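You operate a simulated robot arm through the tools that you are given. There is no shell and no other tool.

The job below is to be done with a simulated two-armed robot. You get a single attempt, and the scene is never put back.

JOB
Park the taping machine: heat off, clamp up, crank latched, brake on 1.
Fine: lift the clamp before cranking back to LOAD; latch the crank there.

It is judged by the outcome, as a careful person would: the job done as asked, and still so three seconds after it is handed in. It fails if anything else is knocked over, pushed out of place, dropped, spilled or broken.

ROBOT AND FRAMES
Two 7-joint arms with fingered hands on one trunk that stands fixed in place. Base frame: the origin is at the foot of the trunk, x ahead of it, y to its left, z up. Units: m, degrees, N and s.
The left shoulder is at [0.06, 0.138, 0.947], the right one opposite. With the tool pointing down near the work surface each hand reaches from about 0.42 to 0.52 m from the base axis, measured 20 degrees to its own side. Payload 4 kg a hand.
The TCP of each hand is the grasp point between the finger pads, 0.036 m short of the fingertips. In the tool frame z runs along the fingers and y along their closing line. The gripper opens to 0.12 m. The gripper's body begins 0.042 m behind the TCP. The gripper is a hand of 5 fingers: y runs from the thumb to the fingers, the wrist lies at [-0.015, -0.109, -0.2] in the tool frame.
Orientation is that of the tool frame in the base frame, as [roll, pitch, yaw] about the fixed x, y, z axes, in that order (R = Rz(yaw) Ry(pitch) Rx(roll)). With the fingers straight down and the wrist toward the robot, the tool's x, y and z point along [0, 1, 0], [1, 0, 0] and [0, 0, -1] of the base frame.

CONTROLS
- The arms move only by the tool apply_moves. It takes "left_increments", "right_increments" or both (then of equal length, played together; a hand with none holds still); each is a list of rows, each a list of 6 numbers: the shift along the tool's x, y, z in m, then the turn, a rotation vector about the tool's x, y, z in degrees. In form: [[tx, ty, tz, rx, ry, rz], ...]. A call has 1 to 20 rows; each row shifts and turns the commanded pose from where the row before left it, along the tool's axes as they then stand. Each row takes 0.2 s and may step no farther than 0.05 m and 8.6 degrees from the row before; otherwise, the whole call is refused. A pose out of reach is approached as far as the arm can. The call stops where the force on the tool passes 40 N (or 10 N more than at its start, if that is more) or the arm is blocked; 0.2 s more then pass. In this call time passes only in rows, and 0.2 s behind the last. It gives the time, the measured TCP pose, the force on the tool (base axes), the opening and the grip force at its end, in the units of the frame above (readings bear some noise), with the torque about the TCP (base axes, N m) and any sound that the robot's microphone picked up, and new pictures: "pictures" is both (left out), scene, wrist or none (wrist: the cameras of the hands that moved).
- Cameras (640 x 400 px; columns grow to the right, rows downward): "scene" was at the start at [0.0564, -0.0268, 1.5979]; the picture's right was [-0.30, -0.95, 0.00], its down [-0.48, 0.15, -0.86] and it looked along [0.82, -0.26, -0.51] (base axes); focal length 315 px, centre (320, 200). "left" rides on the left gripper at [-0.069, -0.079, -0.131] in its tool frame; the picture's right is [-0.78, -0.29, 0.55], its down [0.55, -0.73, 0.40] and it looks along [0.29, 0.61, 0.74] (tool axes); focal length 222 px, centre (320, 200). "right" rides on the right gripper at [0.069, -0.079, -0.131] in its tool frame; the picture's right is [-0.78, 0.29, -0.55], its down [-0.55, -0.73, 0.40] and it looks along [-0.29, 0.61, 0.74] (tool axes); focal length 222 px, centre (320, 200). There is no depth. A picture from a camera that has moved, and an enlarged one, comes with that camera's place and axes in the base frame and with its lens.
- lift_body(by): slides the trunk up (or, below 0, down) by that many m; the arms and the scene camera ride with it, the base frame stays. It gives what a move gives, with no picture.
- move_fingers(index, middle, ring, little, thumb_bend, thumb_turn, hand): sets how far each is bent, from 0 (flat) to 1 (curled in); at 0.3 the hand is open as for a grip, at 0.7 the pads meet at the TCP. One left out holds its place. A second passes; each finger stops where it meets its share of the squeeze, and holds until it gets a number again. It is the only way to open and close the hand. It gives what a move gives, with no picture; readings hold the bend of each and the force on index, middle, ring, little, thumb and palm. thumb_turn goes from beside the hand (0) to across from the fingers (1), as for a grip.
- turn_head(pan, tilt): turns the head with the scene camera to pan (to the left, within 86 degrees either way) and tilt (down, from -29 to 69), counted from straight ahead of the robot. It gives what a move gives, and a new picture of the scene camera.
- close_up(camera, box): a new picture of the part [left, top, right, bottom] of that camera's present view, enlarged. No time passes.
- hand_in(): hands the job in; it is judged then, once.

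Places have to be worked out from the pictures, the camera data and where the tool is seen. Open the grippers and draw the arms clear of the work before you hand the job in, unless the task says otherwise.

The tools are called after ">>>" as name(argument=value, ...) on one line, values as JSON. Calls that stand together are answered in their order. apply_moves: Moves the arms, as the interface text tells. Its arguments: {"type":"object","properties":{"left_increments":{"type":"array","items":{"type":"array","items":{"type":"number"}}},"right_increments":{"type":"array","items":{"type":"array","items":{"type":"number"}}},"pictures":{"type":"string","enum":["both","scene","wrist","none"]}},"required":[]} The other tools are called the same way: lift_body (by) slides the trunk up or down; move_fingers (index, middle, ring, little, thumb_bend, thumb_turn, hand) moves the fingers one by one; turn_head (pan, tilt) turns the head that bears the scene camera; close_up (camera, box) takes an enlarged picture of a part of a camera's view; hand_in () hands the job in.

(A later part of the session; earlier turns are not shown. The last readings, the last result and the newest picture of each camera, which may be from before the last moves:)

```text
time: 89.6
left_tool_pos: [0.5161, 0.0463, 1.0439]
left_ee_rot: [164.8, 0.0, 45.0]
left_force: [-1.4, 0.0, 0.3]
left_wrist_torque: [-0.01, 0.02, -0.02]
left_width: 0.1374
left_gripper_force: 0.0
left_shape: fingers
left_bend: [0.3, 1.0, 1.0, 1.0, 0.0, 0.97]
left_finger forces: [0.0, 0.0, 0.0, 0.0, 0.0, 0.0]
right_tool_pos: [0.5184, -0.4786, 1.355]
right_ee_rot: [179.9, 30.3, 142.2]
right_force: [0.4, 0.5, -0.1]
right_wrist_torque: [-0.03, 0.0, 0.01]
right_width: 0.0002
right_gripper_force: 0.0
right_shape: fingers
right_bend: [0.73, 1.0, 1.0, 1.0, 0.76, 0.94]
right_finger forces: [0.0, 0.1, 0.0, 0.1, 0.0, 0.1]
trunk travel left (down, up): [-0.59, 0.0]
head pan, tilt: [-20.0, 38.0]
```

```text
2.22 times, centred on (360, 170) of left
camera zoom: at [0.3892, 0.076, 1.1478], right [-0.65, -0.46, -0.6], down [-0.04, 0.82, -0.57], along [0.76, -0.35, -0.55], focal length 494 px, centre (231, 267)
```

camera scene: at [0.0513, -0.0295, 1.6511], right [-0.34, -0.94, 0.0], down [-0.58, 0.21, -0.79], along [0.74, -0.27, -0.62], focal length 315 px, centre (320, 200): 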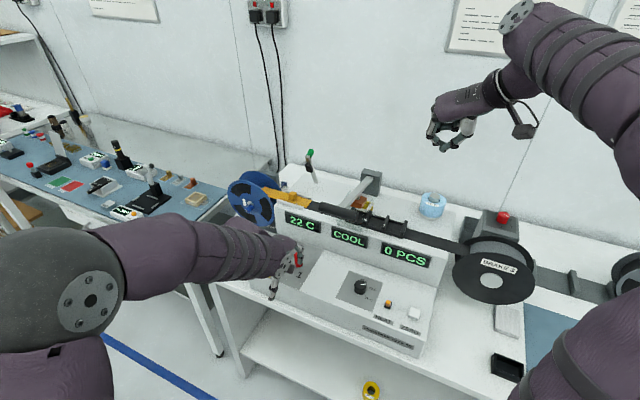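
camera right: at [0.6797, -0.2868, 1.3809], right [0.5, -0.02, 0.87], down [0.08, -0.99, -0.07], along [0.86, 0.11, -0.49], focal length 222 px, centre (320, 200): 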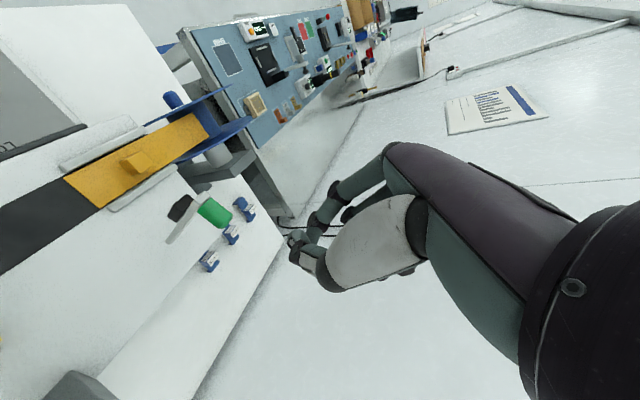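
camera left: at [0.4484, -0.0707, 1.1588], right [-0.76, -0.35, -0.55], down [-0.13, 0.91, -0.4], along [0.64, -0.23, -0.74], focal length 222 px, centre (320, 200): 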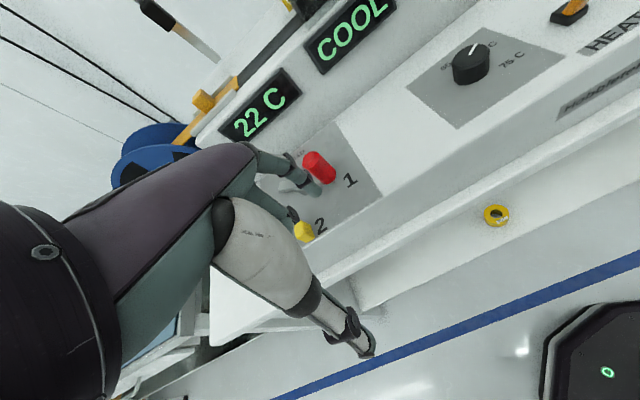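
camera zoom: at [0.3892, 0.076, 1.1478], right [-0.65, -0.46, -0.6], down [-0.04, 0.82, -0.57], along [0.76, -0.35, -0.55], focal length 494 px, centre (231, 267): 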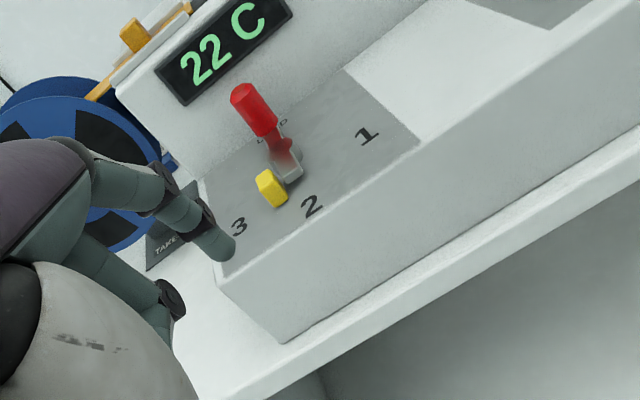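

Crank on LOAD with the yellow bolt hard beside its tail – latched. I move the left hand well clear and turn the head toward the brake dial.

>>> apply_moves(left_increments=[[0.02, -0.02, -0.04, 0, 0, 0], [0.02, -0.02, -0.04, 0, 0, 0], [0.02, -0.03, -0.03, 0, 0, 0], [0.02, -0.03, -0.03, 0, 0, 0], [0.02, -0.03, -0.02, 0, 0, 0]], pictures="none")

>>> turn_head(pan=-48, tilt=38)

>>> close_up(camera="scene", box=[270, 120, 430, 260])

>>> close_up(camera="right", box=[0, 200, 320, 400])

```text
time: 90.8
left_tool_pos: [0.4671, 0.2382, 1.1602]
left_ee_rot: [165.0, 0.1, 45.1]
left_force: [-0.4, 0.7, 0.2]
left_wrist_torque: [0.0, -0.01, -0.04]
left_width: 0.1381
left_gripper_force: 0.3
left_shape: fingers
left_bend: [0.3, 1.0, 1.0, 1.0, 0.0, 0.97]
left_finger forces: [0.0, 0.0, 0.1, 0.0, 0.0, 0.1]
right_tool_pos: [0.519, -0.4769, 1.3563]
right_ee_rot: [179.9, 30.2, 142.2]
right_force: [-0.4, 0.6, 0.5]
right_wrist_torque: [-0.03, 0.0, -0.02]
right_width: 0.0001
right_gripper_force: 0.0
right_shape: fingers
right_bend: [0.73, 1.0, 1.0, 1.0, 0.76, 0.94]
right_finger forces: [0.0, 0.0, 0.0, 0.0, 0.0, 0.1]
trunk travel left (down, up): [-0.59, 0.0]
head pan, tilt: [-20.0, 38.0]
```

```text
time: 91.7
left_tool_pos: [0.468, 0.237, 1.1617]
left_ee_rot: [165.1, 0.0, 45.0]
left_force: [0.2, -0.7, -0.1]
left_wrist_torque: [-0.01, -0.01, -0.01]
left_width: 0.1377
left_gripper_force: 0.0
left_shape: fingers
left_bend: [0.3, 1.0, 1.0, 1.0, 0.0, 0.97]
left_finger forces: [0.0, 0.0, 0.1, 0.0, 0.1, 0.0]
right_tool_pos: [0.5178, -0.48, 1.355]
right_ee_rot: [179.9, 30.1, 142.3]
right_force: [0.0, 0.3, -0.2]
right_wrist_torque: [-0.01, 0.01, 0.05]
right_width: 0.0001
right_gripper_force: 0.1
right_shape: fingers
right_bend: [0.73, 1.0, 1.0, 1.0, 0.76, 0.94]
right_finger forces: [0.1, 0.0, 0.0, 0.1, 0.1, 0.1]
trunk travel left (down, up): [-0.59, 0.0]
head pan, tilt: [-48.0, 38.0]
camera scene: at [0.0283, -0.0633, 1.6511], right [-0.74, -0.67, 0.0], down [-0.41, 0.46, -0.79], along [0.53, -0.59, -0.62], focal length 315 px, centre (320, 200)
```

scene: 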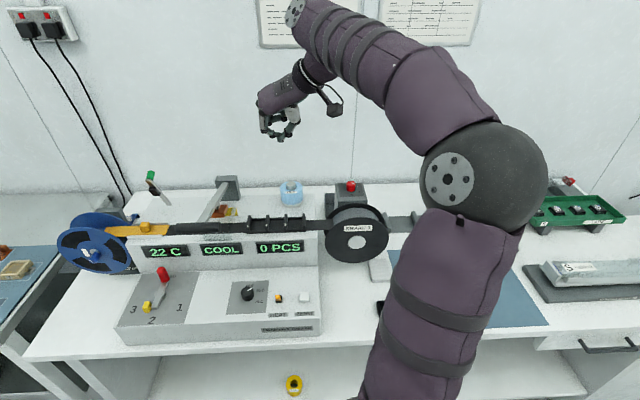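

```text
2.86 times, centred on (350, 190) of scene
camera zoom: at [0.0283, -0.0633, 1.6511], right [-0.74, -0.67, 0.0], down [-0.41, 0.46, -0.79], along [0.53, -0.59, -0.62], focal length 901 px, centre (234, 229)
```

zoom: 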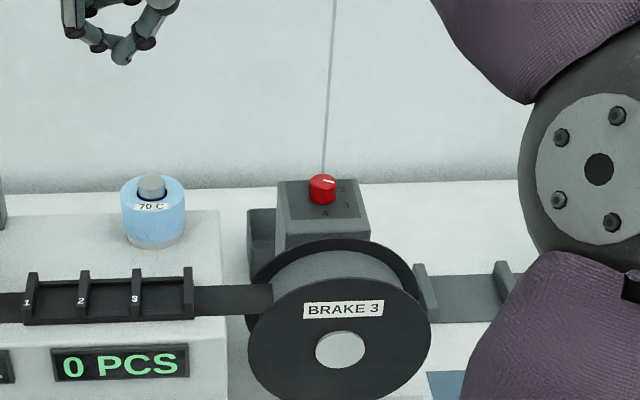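

```text
2.00 times, centred on (160, 300) of right
camera zoom: at [0.3705, -0.4667, 1.434], right [0.5, -0.02, 0.87], down [0.08, -0.99, -0.07], along [0.86, 0.11, -0.49], focal length 444 px, centre (640, 0)
```

zoom: 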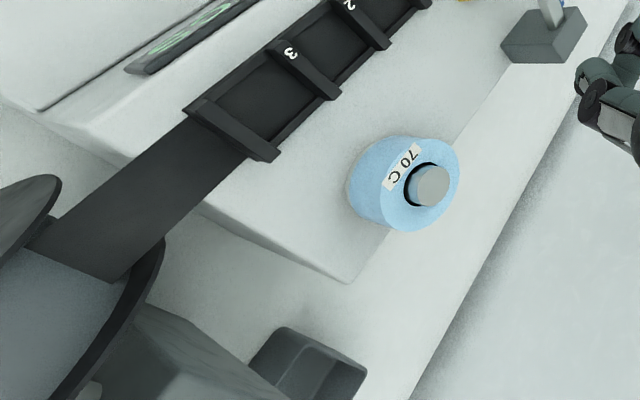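

Dial top now fixed at ≈(0.487,-0.713,1.10), with 3 at ≈200° and 1 at ≈317°: it needs about +118° counter-clockwise. I turn the right hand upright again and rotate it toward the dial's direction at the present safe height.

>>> apply_moves(right_increments=[[0, 0, 0, 0, 7.5, 0], [0, 0, 0, 0, 7.5, 0], [0, 0, 0, 0, 7.5, 0], [0, 0, 0, 0, 7.6, 0], [0, 0, 0, 0, 0, 8.2], [0, 0, 0, 0, 0, 8.2], [0, 0, 0, 0, 0, 8.2], [0, 0, 0, 0, 0, 8.2], [0, 0, 0, 0, 0, 8.2], [0, 0, 0, 0, 0, 8.2], [0, 0, 0, 0, 0, 8.2], [0, 0, 0, 0, 0, 8.2], [0, 0, 0, 0, 0, 8.2], [0, 0, 0, 0, 0, 8.2], [0, 0, 0, 0, 0, 8.2], [0, 0, 0, 0, 0, 8.2], [0, 0, 0, 0, 0, 8.2]], pictures="scene")

>>> move_fingers(hand="right", index=0.4, middle=0.4, thumb_bend=0.4, thumb_turn=0.97)

```text
time: 95.3
left_tool_pos: [0.4671, 0.237, 1.1607]
left_ee_rot: [165.0, -0.1, 45.0]
left_force: [0.6, -0.4, 0.1]
left_wrist_torque: [0.03, 0.02, -0.02]
left_width: 0.138
left_gripper_force: 0.1
left_shape: fingers
left_bend: [0.3, 1.0, 1.0, 1.0, 0.0, 0.97]
left_finger forces: [0.1, 0.0, 0.0, 0.0, 0.0, 0.1]
right_tool_pos: [0.5199, -0.4787, 1.3532]
right_ee_rot: [180.0, -0.1, 35.6]
right_force: [-0.8, -0.5, -0.2]
right_wrist_torque: [0.0, -0.01, -0.01]
right_width: 0.0001
right_gripper_force: 0.0
right_shape: fingers
right_bend: [0.73, 1.0, 1.0, 1.0, 0.76, 0.94]
right_finger forces: [0.1, 0.0, 0.0, 0.0, 0.1, 0.1]
trunk travel left (down, up): [-0.59, 0.0]
head pan, tilt: [-48.0, 38.0]
camera scene: at [0.0286, -0.0632, 1.6511], right [-0.74, -0.67, 0.0], down [-0.41, 0.46, -0.79], along [0.53, -0.59, -0.62], focal length 315 px, centre (320, 200)
```

scene: 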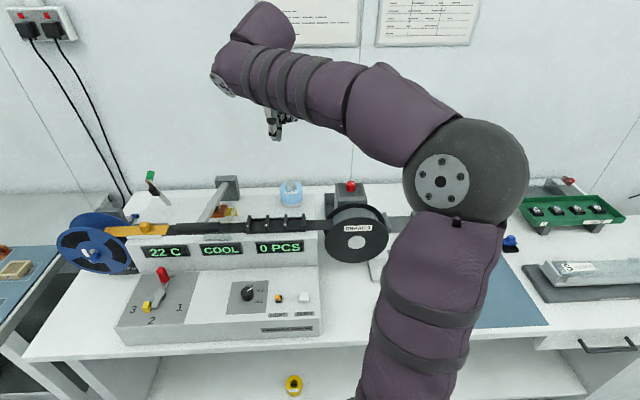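

```text
time: 96.3
left_tool_pos: [0.4658, 0.2367, 1.1605]
left_ee_rot: [165.0, 0.0, 45.1]
left_force: [-0.5, -0.7, -0.1]
left_wrist_torque: [0.01, 0.04, 0.02]
left_width: 0.1378
left_gripper_force: 0.0
left_shape: fingers
left_bend: [0.3, 1.0, 1.0, 1.0, 0.0, 0.97]
left_finger forces: [0.0, 0.0, 0.1, 0.0, 0.0, 0.0]
right_tool_pos: [0.5187, -0.4801, 1.3512]
right_ee_rot: [-180.0, -0.1, 35.7]
right_force: [0.3, -0.4, 0.4]
right_wrist_torque: [-0.03, 0.01, -0.03]
right_width: 0.0897
right_gripper_force: 0.0
right_shape: fingers
right_bend: [0.4, 0.4, 1.0, 1.0, 0.4, 0.96]
right_finger forces: [0.0, 0.0, 0.1, 0.0, 0.1, 0.0]
trunk travel left (down, up): [-0.59, 0.0]
head pan, tilt: [-48.0, 38.0]
```

Hand upright at ψ≈36°, fingers half open. I move over the dial at z≈1.22.

>>> apply_moves(right_increments=[[-0.0261, 0.0288, 0.0218, 0, 0, 0], [-0.0261, 0.0288, 0.0218, 0, 0, 0], [-0.0261, 0.0288, 0.0218, 0, 0, 0], [-0.0261, 0.0288, 0.0218, 0, 0, 0], [-0.0261, 0.0288, 0.0218, 0, 0, 0], [-0.0261, 0.0288, 0.0218, 0, 0, 0]], pictures="both")

>>> close_up(camera="right", box=[220, 150, 400, 330])

>>> close_up(camera="scene", box=[290, 100, 420, 240])

```text
time: 97.7
left_tool_pos: [0.4664, 0.2353, 1.1615]
left_ee_rot: [165.0, 0.0, 45.0]
left_force: [-0.8, 0.0, -0.6]
left_wrist_torque: [-0.01, 0.0, 0.02]
left_width: 0.1376
left_gripper_force: 0.1
left_shape: fingers
left_bend: [0.3, 1.0, 1.0, 1.0, 0.0, 0.97]
left_finger forces: [0.0, 0.0, 0.0, 0.1, 0.0, 0.0]
right_tool_pos: [0.4941, -0.7109, 1.2219]
right_ee_rot: [-180.0, -0.1, 35.7]
right_force: [0.6, 0.0, -0.5]
right_wrist_torque: [0.03, -0.01, 0.0]
right_width: 0.0897
right_gripper_force: 0.1
right_shape: fingers
right_bend: [0.4, 0.4, 1.0, 1.0, 0.4, 0.96]
right_finger forces: [0.0, 0.0, 0.0, 0.0, 0.2, 0.0]
trunk travel left (down, up): [-0.59, 0.0]
head pan, tilt: [-48.0, 38.0]
camera scene: at [0.0288, -0.0647, 1.6511], right [-0.74, -0.67, 0.0], down [-0.41, 0.46, -0.79], along [0.53, -0.59, -0.62], focal length 315 px, centre (320, 200)
camera right: at [0.5046, -0.6081, 1.3542], right [-0.47, -0.7, 0.54], down [-0.87, 0.28, -0.4], along [0.13, -0.66, -0.74], focal length 222 px, centre (320, 200)
```

scene: 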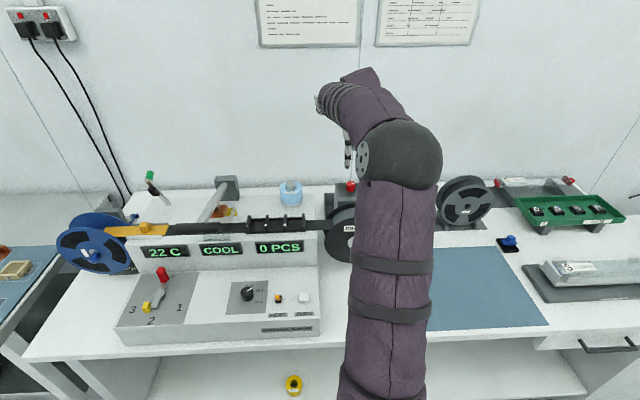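
right: 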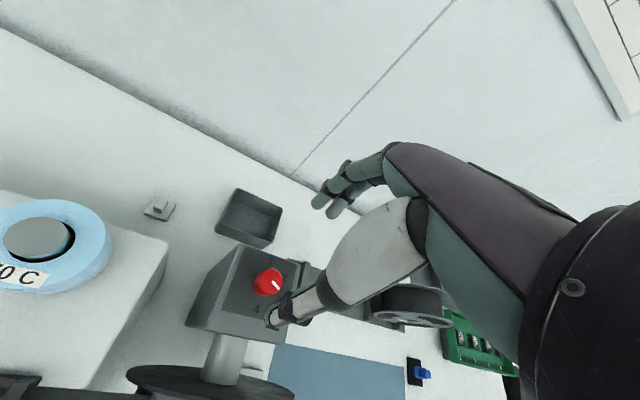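

```text
2.22 times, centred on (310, 240) of right
camera zoom: at [0.5046, -0.6081, 1.3542], right [-0.47, -0.7, 0.54], down [-0.87, 0.28, -0.4], along [0.13, -0.66, -0.74], focal length 494 px, centre (342, 111)
```

zoom: 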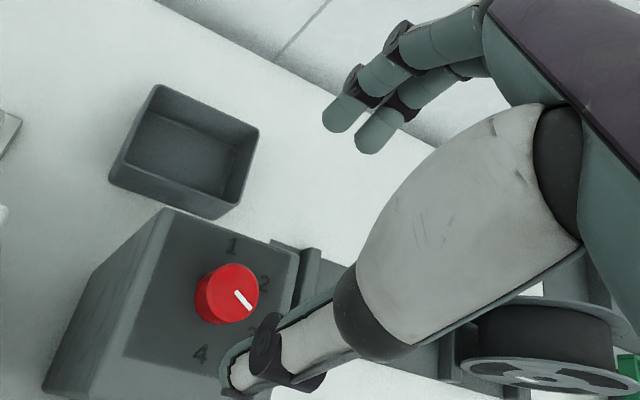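

```text
2.86 times, centred on (355, 170) of scene
camera zoom: at [0.0288, -0.0647, 1.6511], right [-0.74, -0.67, 0.0], down [-0.41, 0.46, -0.79], along [0.53, -0.59, -0.62], focal length 901 px, centre (220, 286)
```

zoom: 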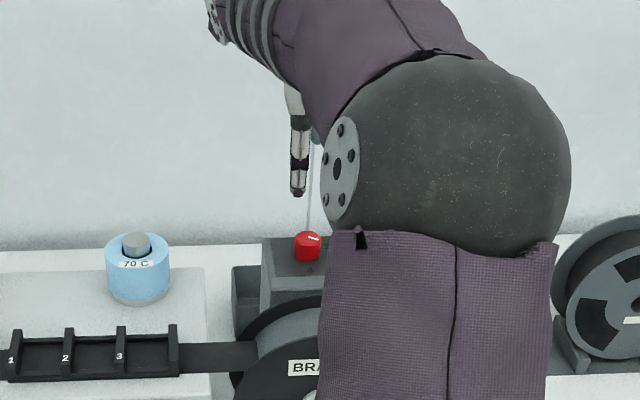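

Very clear view: labels 1–4 are visible and the pointer is at 3; position 1 lies toward the back. The dial is at tool (-0.013,-0.008). I centre over it and rotate the hand to ψ≈0° as a starting angle.

>>> apply_moves(right_increments=[[-0.0077, -0.0059, 0, 0, 0, 7.1], [0, 0, 0, 0, 0, 7.1], [0, 0, 0, 0, 0, 7.1], [0, 0, 0, 0, 0, 7.1], [0, 0, 0, 0, 0, 7.1]], pictures="wrist")

>>> close_up(camera="right", box=[220, 150, 400, 330])

```text
time: 98.9
left_tool_pos: [0.4682, 0.236, 1.1608]
left_ee_rot: [165.0, 0.0, 44.9]
left_force: [-0.3, -0.4, -0.4]
left_wrist_torque: [0.02, 0.0, 0.01]
left_width: 0.1379
left_gripper_force: 0.0
left_shape: fingers
left_bend: [0.3, 1.0, 1.0, 1.0, 0.0, 0.97]
left_finger forces: [0.0, 0.0, 0.0, 0.0, 0.0, 0.0]
right_tool_pos: [0.4844, -0.7098, 1.222]
right_ee_rot: [-179.9, 0.1, 0.1]
right_force: [-0.3, 0.2, 0.5]
right_wrist_torque: [0.04, -0.01, 0.03]
right_width: 0.09
right_gripper_force: 0.0
right_shape: fingers
right_bend: [0.4, 0.4, 1.0, 1.0, 0.4, 0.96]
right_finger forces: [0.0, 0.0, 0.0, 0.0, 0.0, 0.0]
trunk travel left (down, up): [-0.59, 0.0]
head pan, tilt: [-48.0, 38.0]
camera right: at [0.5529, -0.6323, 1.3543], right [-0.79, -0.29, 0.55], down [-0.55, 0.73, -0.4], along [-0.29, -0.61, -0.74], focal length 222 px, centre (320, 200)
```

right: 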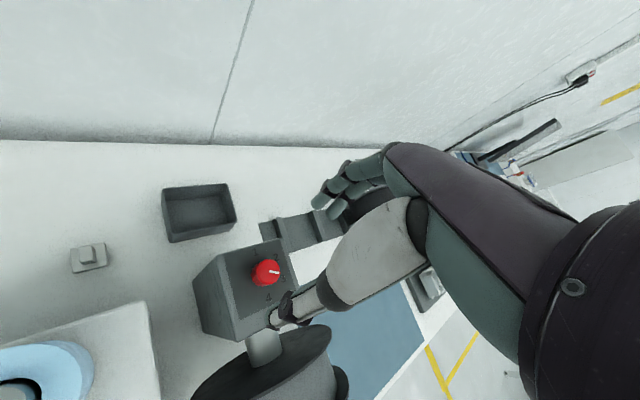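

```text
2.22 times, centred on (310, 240) of right
camera zoom: at [0.5529, -0.6323, 1.3543], right [-0.79, -0.29, 0.55], down [-0.55, 0.73, -0.4], along [-0.29, -0.61, -0.74], focal length 494 px, centre (342, 111)
```

zoom: 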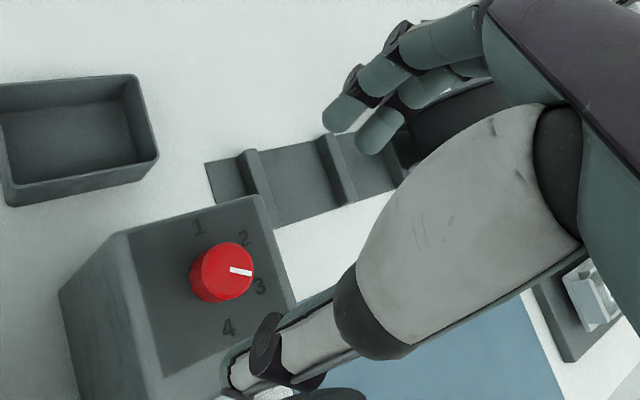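

Reached ψ=0° without trouble; the dial is centred (tool x≈-0.004, y≈0). I descend so that thumb, index and middle surround it.

>>> apply_moves(right_increments=[[0, 0, 0.035, 0, 0, 0], [0, 0, 0.035, 0, 0, 0], [0, 0, 0.03, 0, 0, 0]], pictures="none")

>>> close_up(camera="right", box=[230, 150, 380, 300])

>>> close_up(camera="scene", box=[310, 140, 400, 220])

```text
time: 99.7
left_tool_pos: [0.4685, 0.2362, 1.1609]
left_ee_rot: [165.0, -0.1, 45.1]
left_force: [0.6, -0.4, -0.5]
left_wrist_torque: [0.0, 0.01, 0.0]
left_width: 0.1379
left_gripper_force: 0.0
left_shape: fingers
left_bend: [0.3, 1.0, 1.0, 1.0, 0.0, 0.97]
left_finger forces: [0.1, 0.0, 0.0, 0.1, 0.0, 0.0]
right_tool_pos: [0.4832, -0.7074, 1.1224]
right_ee_rot: [-179.9, -0.1, 0.2]
right_force: [0.6, 0.8, 0.1]
right_wrist_torque: [-0.07, 0.04, 0.0]
right_width: 0.0897
right_gripper_force: 0.4
right_shape: fingers
right_bend: [0.4, 0.4, 1.0, 1.0, 0.4, 0.96]
right_finger forces: [0.0, 0.7, 0.0, 0.0, 0.0, 0.0]
trunk travel left (down, up): [-0.59, 0.0]
head pan, tilt: [-48.0, 38.0]
```

```text
2.67 times, centred on (305, 225) of right
camera zoom: at [0.5513, -0.6297, 1.2542], right [-0.78, -0.29, 0.55], down [-0.55, 0.73, -0.4], along [-0.28, -0.61, -0.74], focal length 592 px, centre (360, 133)
```

zoom: 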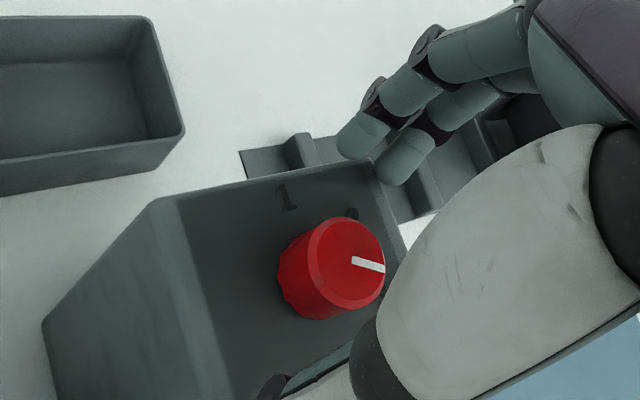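

```text
5.00 times, centred on (355, 180) of scene
camera zoom: at [0.0287, -0.0633, 1.6512], right [-0.74, -0.67, 0.0], down [-0.41, 0.46, -0.79], along [0.53, -0.59, -0.62], focal length 1577 px, centre (145, 300)
```

zoom: 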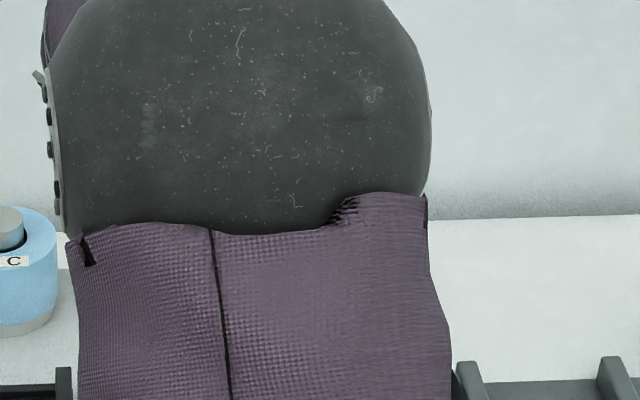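

Dial is centred between thumb and fingers. I shift 3 mm and close thumb, index and middle on it.

>>> apply_moves(right_increments=[[0.003, 0.001, 0, 0, 0, 0]], pictures="none")

>>> move_fingers(hand="right", index=0.8, middle=0.8, thumb_bend=0.8)

>>> close_up(camera="right", box=[230, 150, 380, 300])

```text
time: 100.1
left_tool_pos: [0.4678, 0.2374, 1.1602]
left_ee_rot: [164.9, 0.0, 45.1]
left_force: [0.9, 0.3, -0.6]
left_wrist_torque: [0.0, -0.02, 0.0]
left_width: 0.1376
left_gripper_force: 0.1
left_shape: fingers
left_bend: [0.3, 1.0, 1.0, 1.0, 0.0, 0.97]
left_finger forces: [0.1, 0.0, 0.0, 0.1, 0.1, 0.0]
right_tool_pos: [0.4852, -0.7106, 1.1222]
right_ee_rot: [-180.0, -0.1, 0.3]
right_force: [1.1, -0.3, -0.7]
right_wrist_torque: [0.01, 0.02, -0.04]
right_width: 0.0895
right_gripper_force: 0.0
right_shape: fingers
right_bend: [0.4, 0.4, 1.0, 1.0, 0.4, 0.96]
right_finger forces: [0.0, 0.1, 0.0, 0.0, 0.0, 0.1]
trunk travel left (down, up): [-0.59, 0.0]
head pan, tilt: [-48.0, 38.0]
```

```text
time: 101.1
left_tool_pos: [0.4673, 0.2345, 1.1625]
left_ee_rot: [164.9, 0.0, 45.0]
left_force: [-0.4, 0.9, 0.6]
left_wrist_torque: [0.0, -0.01, -0.02]
left_width: 0.1379
left_gripper_force: 0.0
left_shape: fingers
left_bend: [0.3, 1.0, 1.0, 1.0, 0.0, 0.97]
left_finger forces: [0.0, 0.0, 0.0, 0.1, 0.0, 0.1]
right_tool_pos: [0.4834, -0.7109, 1.1211]
right_ee_rot: [-179.8, 0.0, 0.1]
right_force: [-5.1, -2.5, -7.8]
right_wrist_torque: [-0.1, 0.16, 0.04]
right_width: 0.0164
right_gripper_force: 23.0
right_shape: fingers
right_bend: [0.64, 0.65, 1.0, 1.0, 0.67, 0.97]
right_finger forces: [12.7, 13.4, 0.0, 0.1, 19.9, 0.0]
trunk travel left (down, up): [-0.59, 0.0]
head pan, tilt: [-48.0, 38.0]
```

```text
2.67 times, centred on (305, 225) of right
camera zoom: at [0.5532, -0.633, 1.2534], right [-0.78, -0.29, 0.55], down [-0.55, 0.73, -0.4], along [-0.29, -0.61, -0.74], focal length 592 px, centre (360, 133)
```

zoom: 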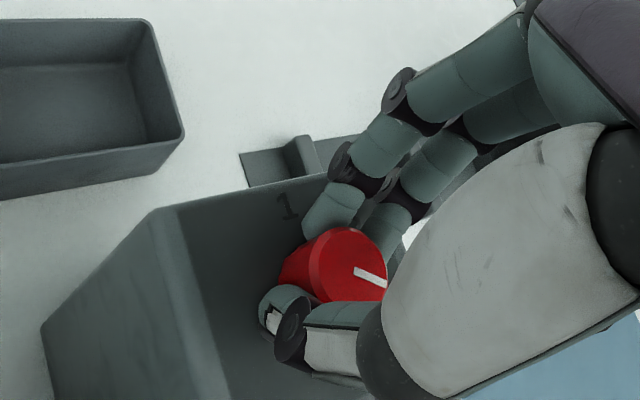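

A firm three-finger grip on the dial (about 23 N). I turn it counter-clockwise, first 16°, to check.

>>> apply_moves(right_increments=[[-0.0002, -0.0005, 0, 0, 0, -8], [-0.0002, -0.0005, 0, 0, 0, -8]], pictures="none")

>>> close_up(camera="right", box=[230, 150, 380, 300])

```text
time: 101.7
left_tool_pos: [0.4669, 0.2355, 1.1621]
left_ee_rot: [165.0, 0.0, 44.9]
left_force: [0.4, -0.4, 0.3]
left_wrist_torque: [0.04, 0.01, -0.03]
left_width: 0.1378
left_gripper_force: 0.1
left_shape: fingers
left_bend: [0.3, 1.0, 1.0, 1.0, 0.0, 0.97]
left_finger forces: [0.1, 0.0, 0.0, 0.0, 0.0, 0.0]
right_tool_pos: [0.4847, -0.7116, 1.1219]
right_ee_rot: [-179.9, 0.0, 16.2]
right_force: [-6.3, -0.2, -8.2]
right_wrist_torque: [-0.01, 0.23, -0.01]
right_width: 0.0163
right_gripper_force: 21.7
right_shape: fingers
right_bend: [0.64, 0.66, 1.0, 1.0, 0.67, 0.97]
right_finger forces: [11.3, 12.4, 0.0, 0.0, 20.9, 0.0]
trunk travel left (down, up): [-0.59, 0.0]
head pan, tilt: [-48.0, 38.0]
```

```text
2.67 times, centred on (305, 225) of right
camera zoom: at [0.5287, -0.6172, 1.2535], right [-0.67, -0.5, 0.55], down [-0.73, 0.55, -0.4], along [-0.1, -0.67, -0.74], focal length 592 px, centre (360, 133)
```

zoom: 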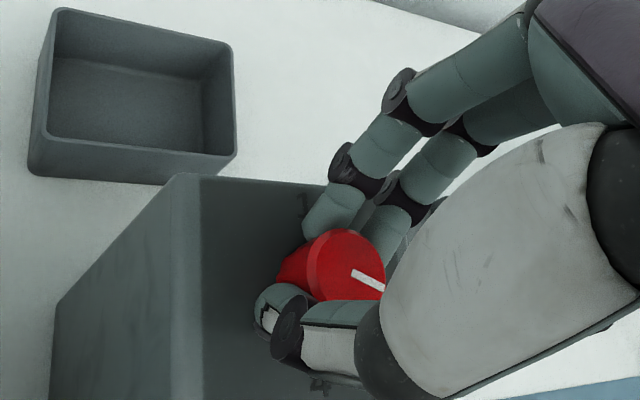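

The dial turns with the hand. I continue turning to about ψ=64°.

>>> apply_moves(right_increments=[[-0.0002, -0.0005, 0, 0, 0, -8], [-0.0002, -0.0005, 0, 0, 0, -8], [-0.0002, -0.0005, 0, 0, 0, -8], [-0.0002, -0.0005, 0, 0, 0, -8], [-0.0002, -0.0005, 0, 0, 0, -8], [-0.0002, -0.0005, 0, 0, 0, -8]], pictures="both")

>>> close_up(camera="right", box=[230, 150, 380, 300])

>>> close_up(camera="scene", box=[310, 170, 420, 270])

```text
time: 103.1
left_tool_pos: [0.4677, 0.2355, 1.1605]
left_ee_rot: [165.2, 0.0, 45.0]
left_force: [-1.4, 0.5, -0.5]
left_wrist_torque: [0.0, 0.04, -0.02]
left_width: 0.1379
left_gripper_force: 0.1
left_shape: fingers
left_bend: [0.3, 1.0, 1.0, 1.0, 0.0, 0.97]
left_finger forces: [0.1, 0.0, 0.0, 0.0, 0.1, 0.1]
right_tool_pos: [0.4841, -0.7091, 1.1207]
right_ee_rot: [179.9, -0.2, 64.2]
right_force: [3.1, -5.0, -8.1]
right_wrist_torque: [-0.19, -0.11, -0.04]
right_width: 0.0159
right_gripper_force: 23.0
right_shape: fingers
right_bend: [0.64, 0.66, 1.0, 1.0, 0.68, 0.96]
right_finger forces: [13.3, 13.3, 0.0, 0.0, 19.3, 0.0]
trunk travel left (down, up): [-0.59, 0.0]
head pan, tilt: [-48.0, 38.0]
camera scene: at [0.0291, -0.0649, 1.6511], right [-0.74, -0.67, 0.0], down [-0.41, 0.46, -0.79], along [0.53, -0.58, -0.62], focal length 315 px, centre (320, 200)
camera right: at [0.443, -0.6138, 1.2533], right [-0.08, -0.83, 0.55], down [-0.9, -0.18, -0.4], along [0.43, -0.52, -0.74], focal length 222 px, centre (320, 200)
```

scene: 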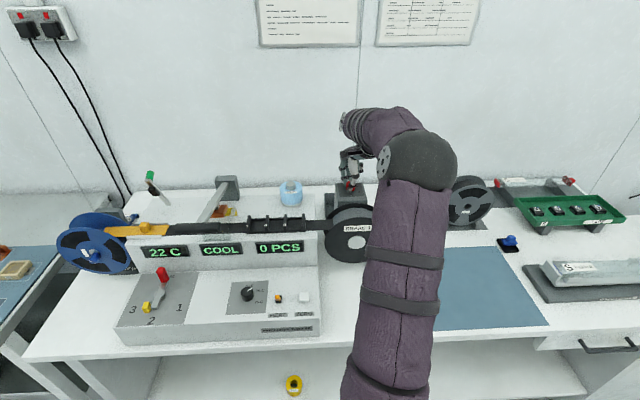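
right: 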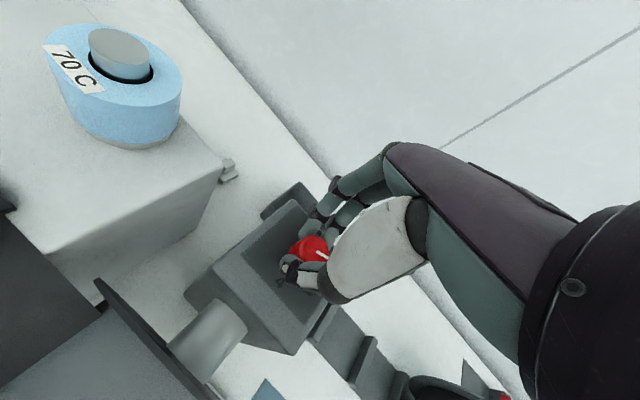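

```text
2.67 times, centred on (305, 225) of right
camera zoom: at [0.443, -0.6138, 1.2533], right [-0.08, -0.83, 0.55], down [-0.9, -0.18, -0.4], along [0.43, -0.52, -0.74], focal length 592 px, centre (360, 133)
```

zoom: 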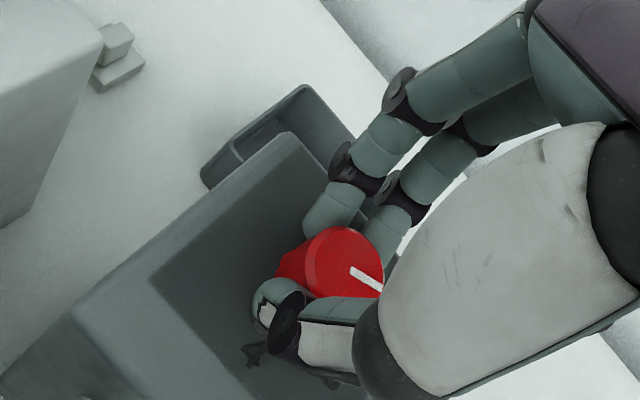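

```text
4.00 times, centred on (365, 220) of scene
camera zoom: at [0.0291, -0.0649, 1.6511], right [-0.74, -0.67, 0.0], down [-0.41, 0.46, -0.79], along [0.53, -0.58, -0.62], focal length 1261 px, centre (140, 120)
```

zoom: 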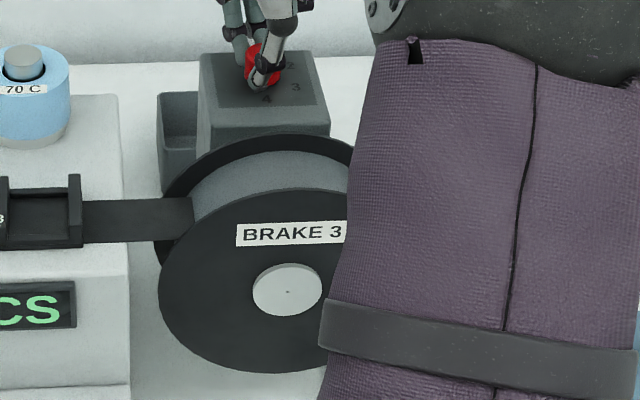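

Dial turned 64° so far, pointer steady relative to the hand. I continue another 24°.

>>> apply_moves(right_increments=[[-0.0002, -0.0005, 0, 0, 0, -8], [-0.0002, -0.0005, 0, 0, 0, -8], [-0.0002, -0.0005, 0, 0, 0, -8]], pictures="none")

>>> close_up(camera="right", box=[230, 150, 380, 300])

>>> close_up(camera="scene", box=[310, 140, 390, 220])

```text
time: 103.9
left_tool_pos: [0.469, 0.2363, 1.1607]
left_ee_rot: [165.1, 0.0, 45.0]
left_force: [0.0, -0.9, 0.3]
left_wrist_torque: [0.0, 0.0, -0.02]
left_width: 0.1381
left_gripper_force: 0.0
left_shape: fingers
left_bend: [0.3, 1.0, 1.0, 1.0, 0.0, 0.97]
left_finger forces: [0.1, 0.0, 0.0, 0.0, 0.1, 0.0]
right_tool_pos: [0.4839, -0.7094, 1.1224]
right_ee_rot: [179.9, -0.2, 88.3]
right_force: [7.6, -2.9, -6.2]
right_wrist_torque: [-0.17, -0.34, -0.04]
right_width: 0.0162
right_gripper_force: 23.8
right_shape: fingers
right_bend: [0.64, 0.65, 1.0, 1.0, 0.68, 0.96]
right_finger forces: [14.2, 15.0, 0.1, 0.0, 18.7, 0.1]
trunk travel left (down, up): [-0.59, 0.0]
head pan, tilt: [-48.0, 38.0]
```

```text
2.67 times, centred on (305, 225) of right
camera zoom: at [0.4063, -0.6383, 1.2533], right [0.27, -0.79, 0.55], down [-0.75, -0.53, -0.4], along [0.61, -0.3, -0.74], focal length 592 px, centre (360, 133)
```

zoom: 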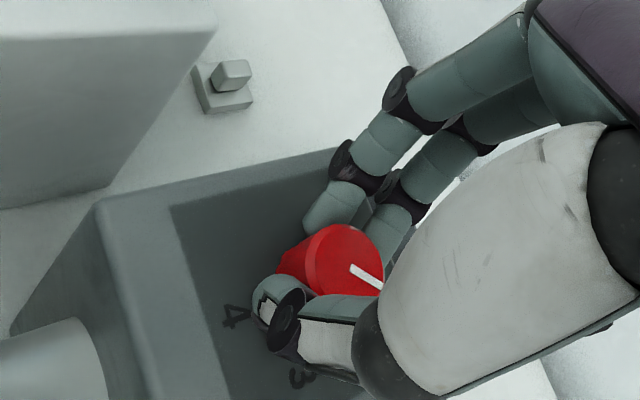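

```text
5.00 times, centred on (350, 180) of scene
camera zoom: at [0.0299, -0.0643, 1.6511], right [-0.74, -0.67, 0.0], down [-0.41, 0.46, -0.79], along [0.53, -0.58, -0.62], focal length 1577 px, centre (170, 300)
```

zoom: 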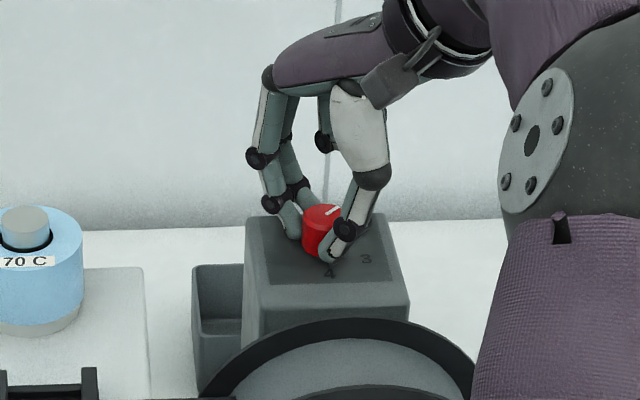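

The dial has turned 88°; about 30° remain to position 1. The arm is still comfortable, so I continue two steps more.

>>> apply_moves(right_increments=[[-0.0002, -0.0005, 0, 0, 0, -8], [-0.0002, -0.0005, 0, 0, 0, -8]], pictures="none")

>>> close_up(camera="right", box=[230, 150, 380, 300])

>>> close_up(camera="scene", box=[310, 140, 390, 220])

```text
time: 104.5
left_tool_pos: [0.467, 0.2371, 1.1603]
left_ee_rot: [165.1, 0.0, 45.0]
left_force: [0.2, 0.0, 0.3]
left_wrist_torque: [-0.01, -0.01, 0.02]
left_width: 0.138
left_gripper_force: 0.0
left_shape: fingers
left_bend: [0.3, 1.0, 1.0, 1.0, 0.0, 0.97]
left_finger forces: [0.1, 0.0, 0.0, 0.0, 0.0, 0.1]
right_tool_pos: [0.4833, -0.7077, 1.1211]
right_ee_rot: [179.8, -0.1, 104.4]
right_force: [11.6, 1.9, -2.8]
right_wrist_torque: [-0.05, -0.54, -0.03]
right_width: 0.0159
right_gripper_force: 24.6
right_shape: fingers
right_bend: [0.63, 0.65, 1.0, 1.0, 0.69, 0.96]
right_finger forces: [15.2, 16.0, 0.0, 0.1, 18.4, 0.1]
trunk travel left (down, up): [-0.59, 0.0]
head pan, tilt: [-48.0, 38.0]
```

```text
2.67 times, centred on (305, 225) of right
camera zoom: at [0.3886, -0.6624, 1.2531], right [0.48, -0.69, 0.55], down [-0.57, -0.71, -0.4], along [0.67, -0.12, -0.74], focal length 592 px, centre (360, 133)
```

zoom: 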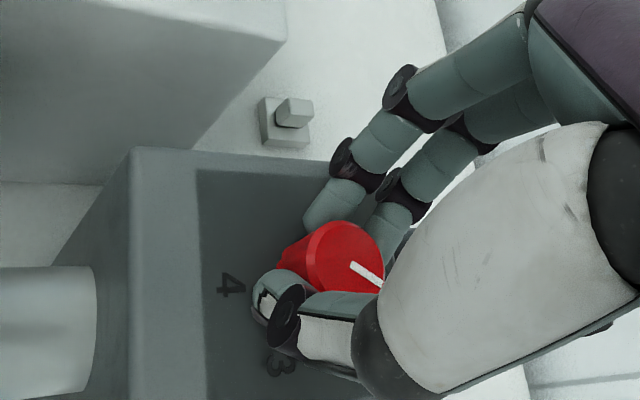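

```text
5.00 times, centred on (350, 180) of scene
camera zoom: at [0.0302, -0.0635, 1.6512], right [-0.74, -0.67, 0.0], down [-0.41, 0.46, -0.79], along [0.53, -0.59, -0.62], focal length 1577 px, centre (170, 300)
```

zoom: 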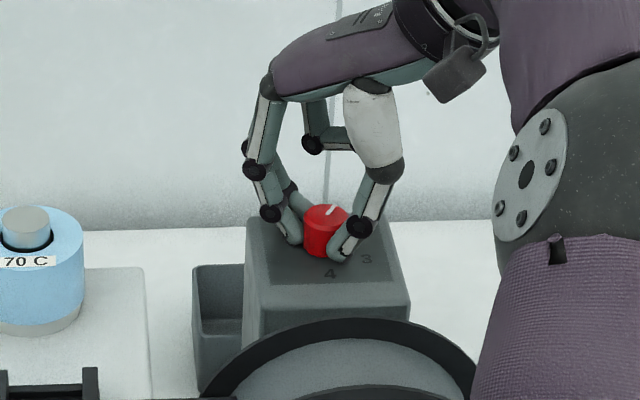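

Pointer is now past 2 and heading to 1. Lateral force is creeping up, so I nudge the hand back toward the dial axis while turning the last ~14°.

>>> apply_moves(right_increments=[[-0.0004, 0.0012, 0, 0, 0, -7], [-0.0004, 0.0008, 0, 0, 0, -7]], pictures="none")

>>> close_up(camera="right", box=[230, 150, 380, 300])

>>> close_up(camera="scene", box=[325, 165, 375, 205])

```text
time: 105.1
left_tool_pos: [0.4684, 0.2374, 1.1602]
left_ee_rot: [165.0, 0.1, 45.0]
left_force: [-0.3, -0.9, 0.0]
left_wrist_torque: [-0.04, -0.01, 0.01]
left_width: 0.1379
left_gripper_force: 0.0
left_shape: fingers
left_bend: [0.3, 1.0, 1.0, 1.0, 0.0, 0.97]
left_finger forces: [0.0, 0.1, 0.0, 0.0, 0.0, 0.0]
right_tool_pos: [0.4831, -0.7081, 1.122]
right_ee_rot: [180.0, -0.1, 118.2]
right_force: [8.0, 5.9, -4.4]
right_wrist_torque: [0.13, -0.35, -0.06]
right_width: 0.0157
right_gripper_force: 24.3
right_shape: fingers
right_bend: [0.63, 0.65, 1.0, 1.0, 0.69, 0.95]
right_finger forces: [15.1, 14.0, 0.1, 0.1, 19.1, 0.1]
trunk travel left (down, up): [-0.59, 0.0]
head pan, tilt: [-48.0, 38.0]
```

```text
2.67 times, centred on (305, 225) of right
camera zoom: at [0.3804, -0.6866, 1.2531], right [0.63, -0.55, 0.55], down [-0.39, -0.83, -0.4], along [0.68, 0.04, -0.74], focal length 592 px, centre (360, 133)
```

zoom: 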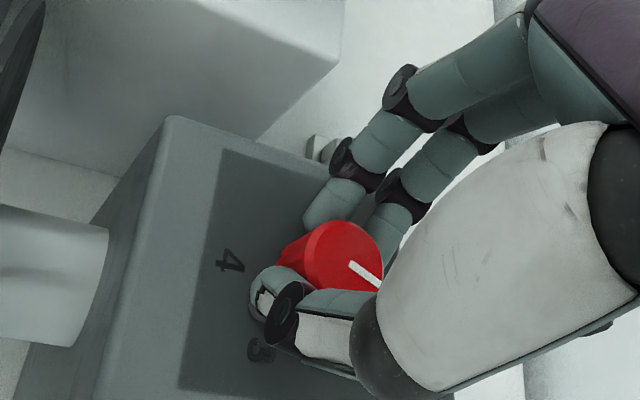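

```text
10.00 times, centred on (350, 185) of scene
camera zoom: at [0.0296, -0.0629, 1.6512], right [-0.74, -0.67, 0.0], down [-0.41, 0.46, -0.79], along [0.53, -0.59, -0.62], focal length 3153 px, centre (20, 350)
```

zoom: 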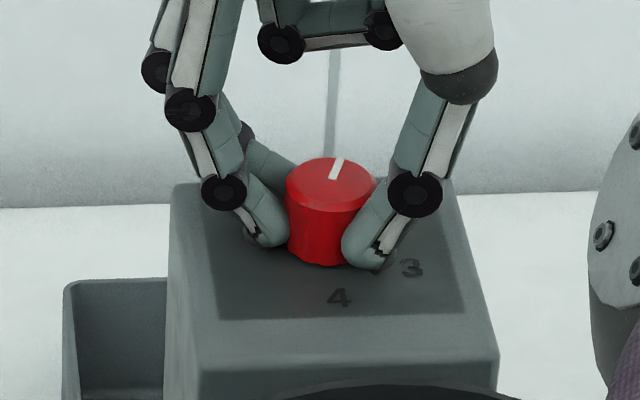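

From the pictures the pointer is now at about 291° – roughly 25° short of 1 (316°). The arm is near its turning limit, so I open, lift, and look before re-gripping.

>>> move_fingers(hand="right", index=0.4, middle=0.4, thumb_bend=0.4)

>>> apply_moves(right_increments=[[0, 0, -0.04, 0, 0, 0], [0, 0, -0.04, 0, 0, 0]], pictures="none")

>>> close_up(camera="scene", box=[325, 165, 375, 205])

>>> close_up(camera="right", box=[220, 170, 370, 320])

```text
time: 106.1
left_tool_pos: [0.4677, 0.2362, 1.1609]
left_ee_rot: [165.0, 0.0, 44.9]
left_force: [0.8, 0.1, -0.2]
left_wrist_torque: [0.01, 0.01, 0.0]
left_width: 0.1378
left_gripper_force: 0.1
left_shape: fingers
left_bend: [0.3, 1.0, 1.0, 1.0, 0.0, 0.97]
left_finger forces: [0.0, 0.0, 0.1, 0.0, 0.1, 0.0]
right_tool_pos: [0.4817, -0.7093, 1.1221]
right_ee_rot: [179.9, 0.0, 118.2]
right_force: [-0.8, 0.1, 0.9]
right_wrist_torque: [-0.01, -0.05, -0.04]
right_width: 0.0898
right_gripper_force: 0.8
right_shape: fingers
right_bend: [0.4, 0.4, 1.0, 1.0, 0.4, 0.96]
right_finger forces: [0.0, 0.7, 0.1, 0.0, 0.0, 0.0]
trunk travel left (down, up): [-0.59, 0.0]
head pan, tilt: [-48.0, 38.0]
```

```text
time: 106.7
left_tool_pos: [0.4677, 0.2371, 1.161]
left_ee_rot: [164.9, 0.1, 44.9]
left_force: [-0.4, 0.3, 1.1]
left_wrist_torque: [-0.02, -0.01, -0.04]
left_width: 0.1376
left_gripper_force: 0.0
left_shape: fingers
left_bend: [0.3, 1.0, 1.0, 1.0, 0.0, 0.97]
left_finger forces: [0.1, 0.1, 0.0, 0.1, 0.1, 0.0]
right_tool_pos: [0.4824, -0.7088, 1.2013]
right_ee_rot: [179.9, -0.1, 118.2]
right_force: [-0.5, -0.6, 0.3]
right_wrist_torque: [-0.03, 0.0, -0.04]
right_width: 0.0897
right_gripper_force: 0.1
right_shape: fingers
right_bend: [0.4, 0.4, 1.0, 1.0, 0.4, 0.96]
right_finger forces: [0.0, 0.1, 0.0, 0.1, 0.1, 0.1]
trunk travel left (down, up): [-0.59, 0.0]
head pan, tilt: [-48.0, 38.0]
```

```text
10.00 times, centred on (350, 185) of scene
camera zoom: at [0.0287, -0.0635, 1.6511], right [-0.74, -0.67, 0.0], down [-0.41, 0.46, -0.79], along [0.53, -0.59, -0.62], focal length 3153 px, centre (20, 350)
```

zoom: 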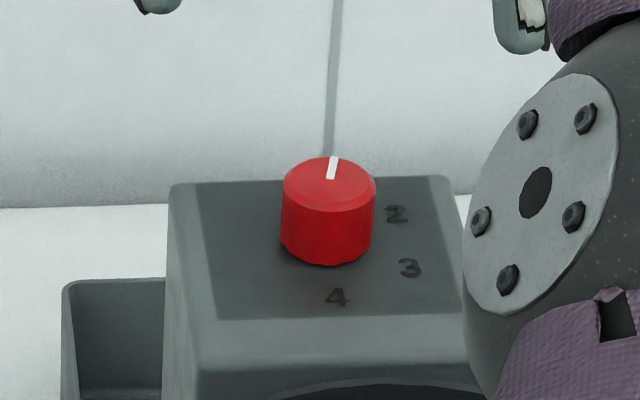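

```text
2.67 times, centred on (295, 245) of right
camera zoom: at [0.3799, -0.686, 1.3329], right [0.63, -0.56, 0.55], down [-0.39, -0.83, -0.4], along [0.68, 0.04, -0.74], focal length 592 px, centre (387, 80)
```

zoom: 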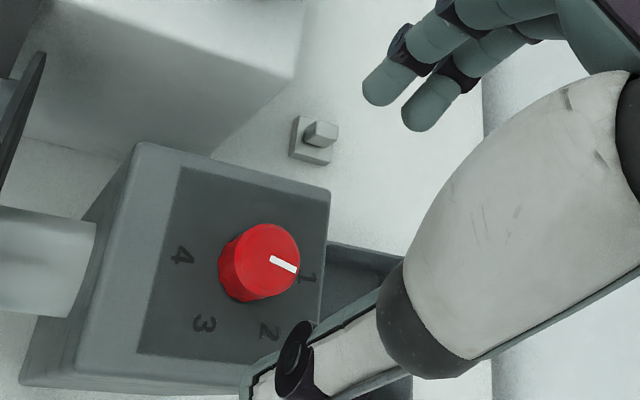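

After release the pointer stands at about 301°, with label 1 at 316° – 15° to go. I turn the hand back by 50° in the air and re-grip.

>>> apply_moves(right_increments=[[0, 0, 0, 0, 0, 8.4], [0, 0, 0, 0, 0, 8.4], [0, 0, 0, 0, 0, 8.4], [0, 0, 0, 0, 0, 8.4], [0, 0, 0, 0, 0, 8.4], [0, 0, 0, 0, 0, 8.4]], pictures="none")

>>> close_up(camera="right", box=[220, 170, 370, 320])

```text
time: 108.1
left_tool_pos: [0.4679, 0.237, 1.1613]
left_ee_rot: [165.1, -0.1, 44.9]
left_force: [-0.5, 0.5, -0.4]
left_wrist_torque: [-0.01, 0.04, 0.0]
left_width: 0.1375
left_gripper_force: 0.1
left_shape: fingers
left_bend: [0.3, 1.0, 1.0, 1.0, 0.0, 0.97]
left_finger forces: [0.0, 0.1, 0.0, 0.1, 0.1, 0.0]
right_tool_pos: [0.482, -0.7106, 1.2016]
right_ee_rot: [179.9, -0.1, 67.5]
right_force: [0.6, 1.0, -0.1]
right_wrist_torque: [0.01, -0.03, -0.02]
right_width: 0.0899
right_gripper_force: 0.2
right_shape: fingers
right_bend: [0.4, 0.4, 1.0, 1.0, 0.4, 0.96]
right_finger forces: [0.0, 0.0, 0.1, 0.1, 0.0, 0.1]
trunk travel left (down, up): [-0.59, 0.0]
head pan, tilt: [-48.0, 38.0]
```

```text
2.67 times, centred on (295, 245) of right
camera zoom: at [0.4354, -0.6171, 1.3338], right [-0.03, -0.84, 0.55], down [-0.89, -0.23, -0.4], along [0.46, -0.5, -0.74], focal length 592 px, centre (387, 80)
```

zoom: 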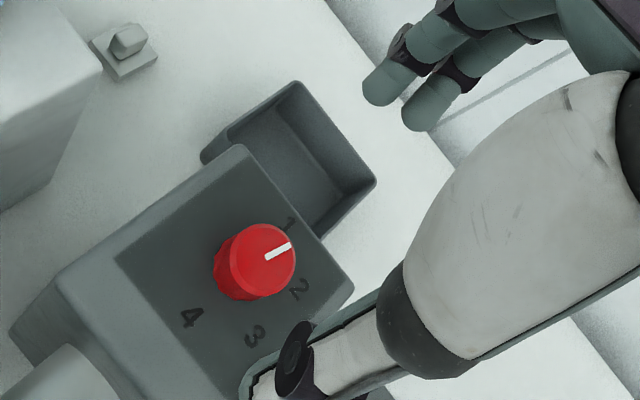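

Dial is centred again (pointer ≈302°). I descend and grip.

>>> apply_moves(right_increments=[[0.004, -0.0005, 0.03, 0, 0, 0], [0, 0, 0.03, 0, 0, 0], [0, 0, 0.019, 0, 0, 0]], pictures="none")

>>> move_fingers(hand="right", index=0.8, middle=0.8, thumb_bend=0.8)

>>> close_up(camera="right", box=[230, 150, 380, 300])

>>> close_up(camera="scene", box=[325, 165, 375, 205])

```text
time: 108.9
left_tool_pos: [0.4679, 0.2368, 1.1616]
left_ee_rot: [165.0, 0.0, 44.9]
left_force: [0.0, 0.8, -0.1]
left_wrist_torque: [0.01, -0.03, 0.01]
left_width: 0.1378
left_gripper_force: 0.0
left_shape: fingers
left_bend: [0.3, 1.0, 1.0, 1.0, 0.0, 0.97]
left_finger forces: [0.0, 0.0, 0.0, 0.0, 0.0, 0.0]
right_tool_pos: [0.4823, -0.7063, 1.1211]
right_ee_rot: [180.0, -0.1, 67.8]
right_force: [-0.3, 0.0, -0.4]
right_wrist_torque: [0.07, 0.0, 0.01]
right_width: 0.0898
right_gripper_force: 0.2
right_shape: fingers
right_bend: [0.4, 0.4, 1.0, 1.0, 0.4, 0.96]
right_finger forces: [0.0, 0.1, 0.0, 0.0, 0.0, 0.1]
trunk travel left (down, up): [-0.59, 0.0]
head pan, tilt: [-48.0, 38.0]
```

```text
time: 109.9
left_tool_pos: [0.4681, 0.2357, 1.1589]
left_ee_rot: [165.3, 0.0, 45.0]
left_force: [0.4, -0.3, 0.7]
left_wrist_torque: [-0.01, -0.01, -0.03]
left_width: 0.138
left_gripper_force: 0.0
left_shape: fingers
left_bend: [0.3, 1.0, 1.0, 1.0, 0.0, 0.97]
left_finger forces: [0.0, 0.1, 0.0, 0.0, 0.1, 0.0]
right_tool_pos: [0.4866, -0.7069, 1.1221]
right_ee_rot: [179.5, 0.1, 67.7]
right_force: [23.6, -14.1, 11.0]
right_wrist_torque: [-0.78, -1.2, -0.35]
right_width: 0.0158
right_gripper_force: 17.2
right_shape: fingers
right_bend: [0.49, 0.52, 1.0, 1.0, 0.81, 0.99]
right_finger forces: [15.5, 14.6, 0.0, 0.0, 3.5, 0.0]
trunk travel left (down, up): [-0.59, 0.0]
head pan, tilt: [-48.0, 38.0]
```

```text
2.67 times, centred on (305, 225) of right
camera zoom: at [0.4391, -0.6134, 1.2531], right [-0.03, -0.83, 0.55], down [-0.89, -0.23, -0.4], along [0.46, -0.5, -0.73], focal length 592 px, centre (360, 133)
```

zoom: 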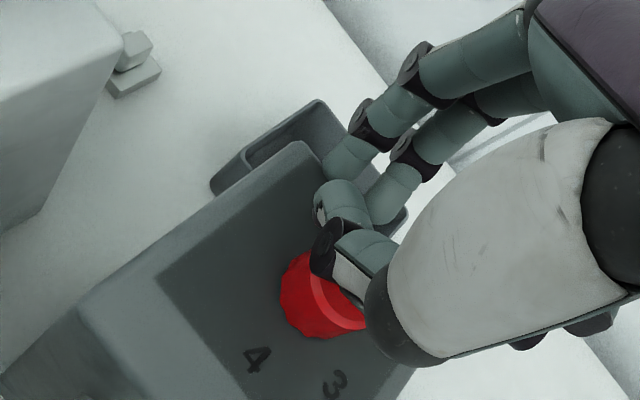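

```text
10.00 times, centred on (350, 185) of scene
camera zoom: at [0.0309, -0.0645, 1.6512], right [-0.74, -0.67, 0.0], down [-0.41, 0.46, -0.79], along [0.53, -0.58, -0.62], focal length 3153 px, centre (20, 350)
```

zoom: 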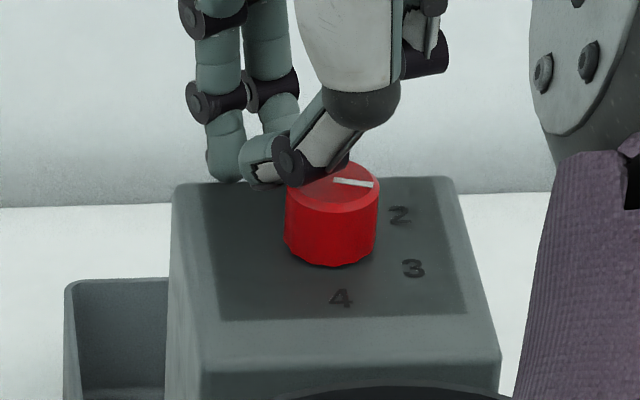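

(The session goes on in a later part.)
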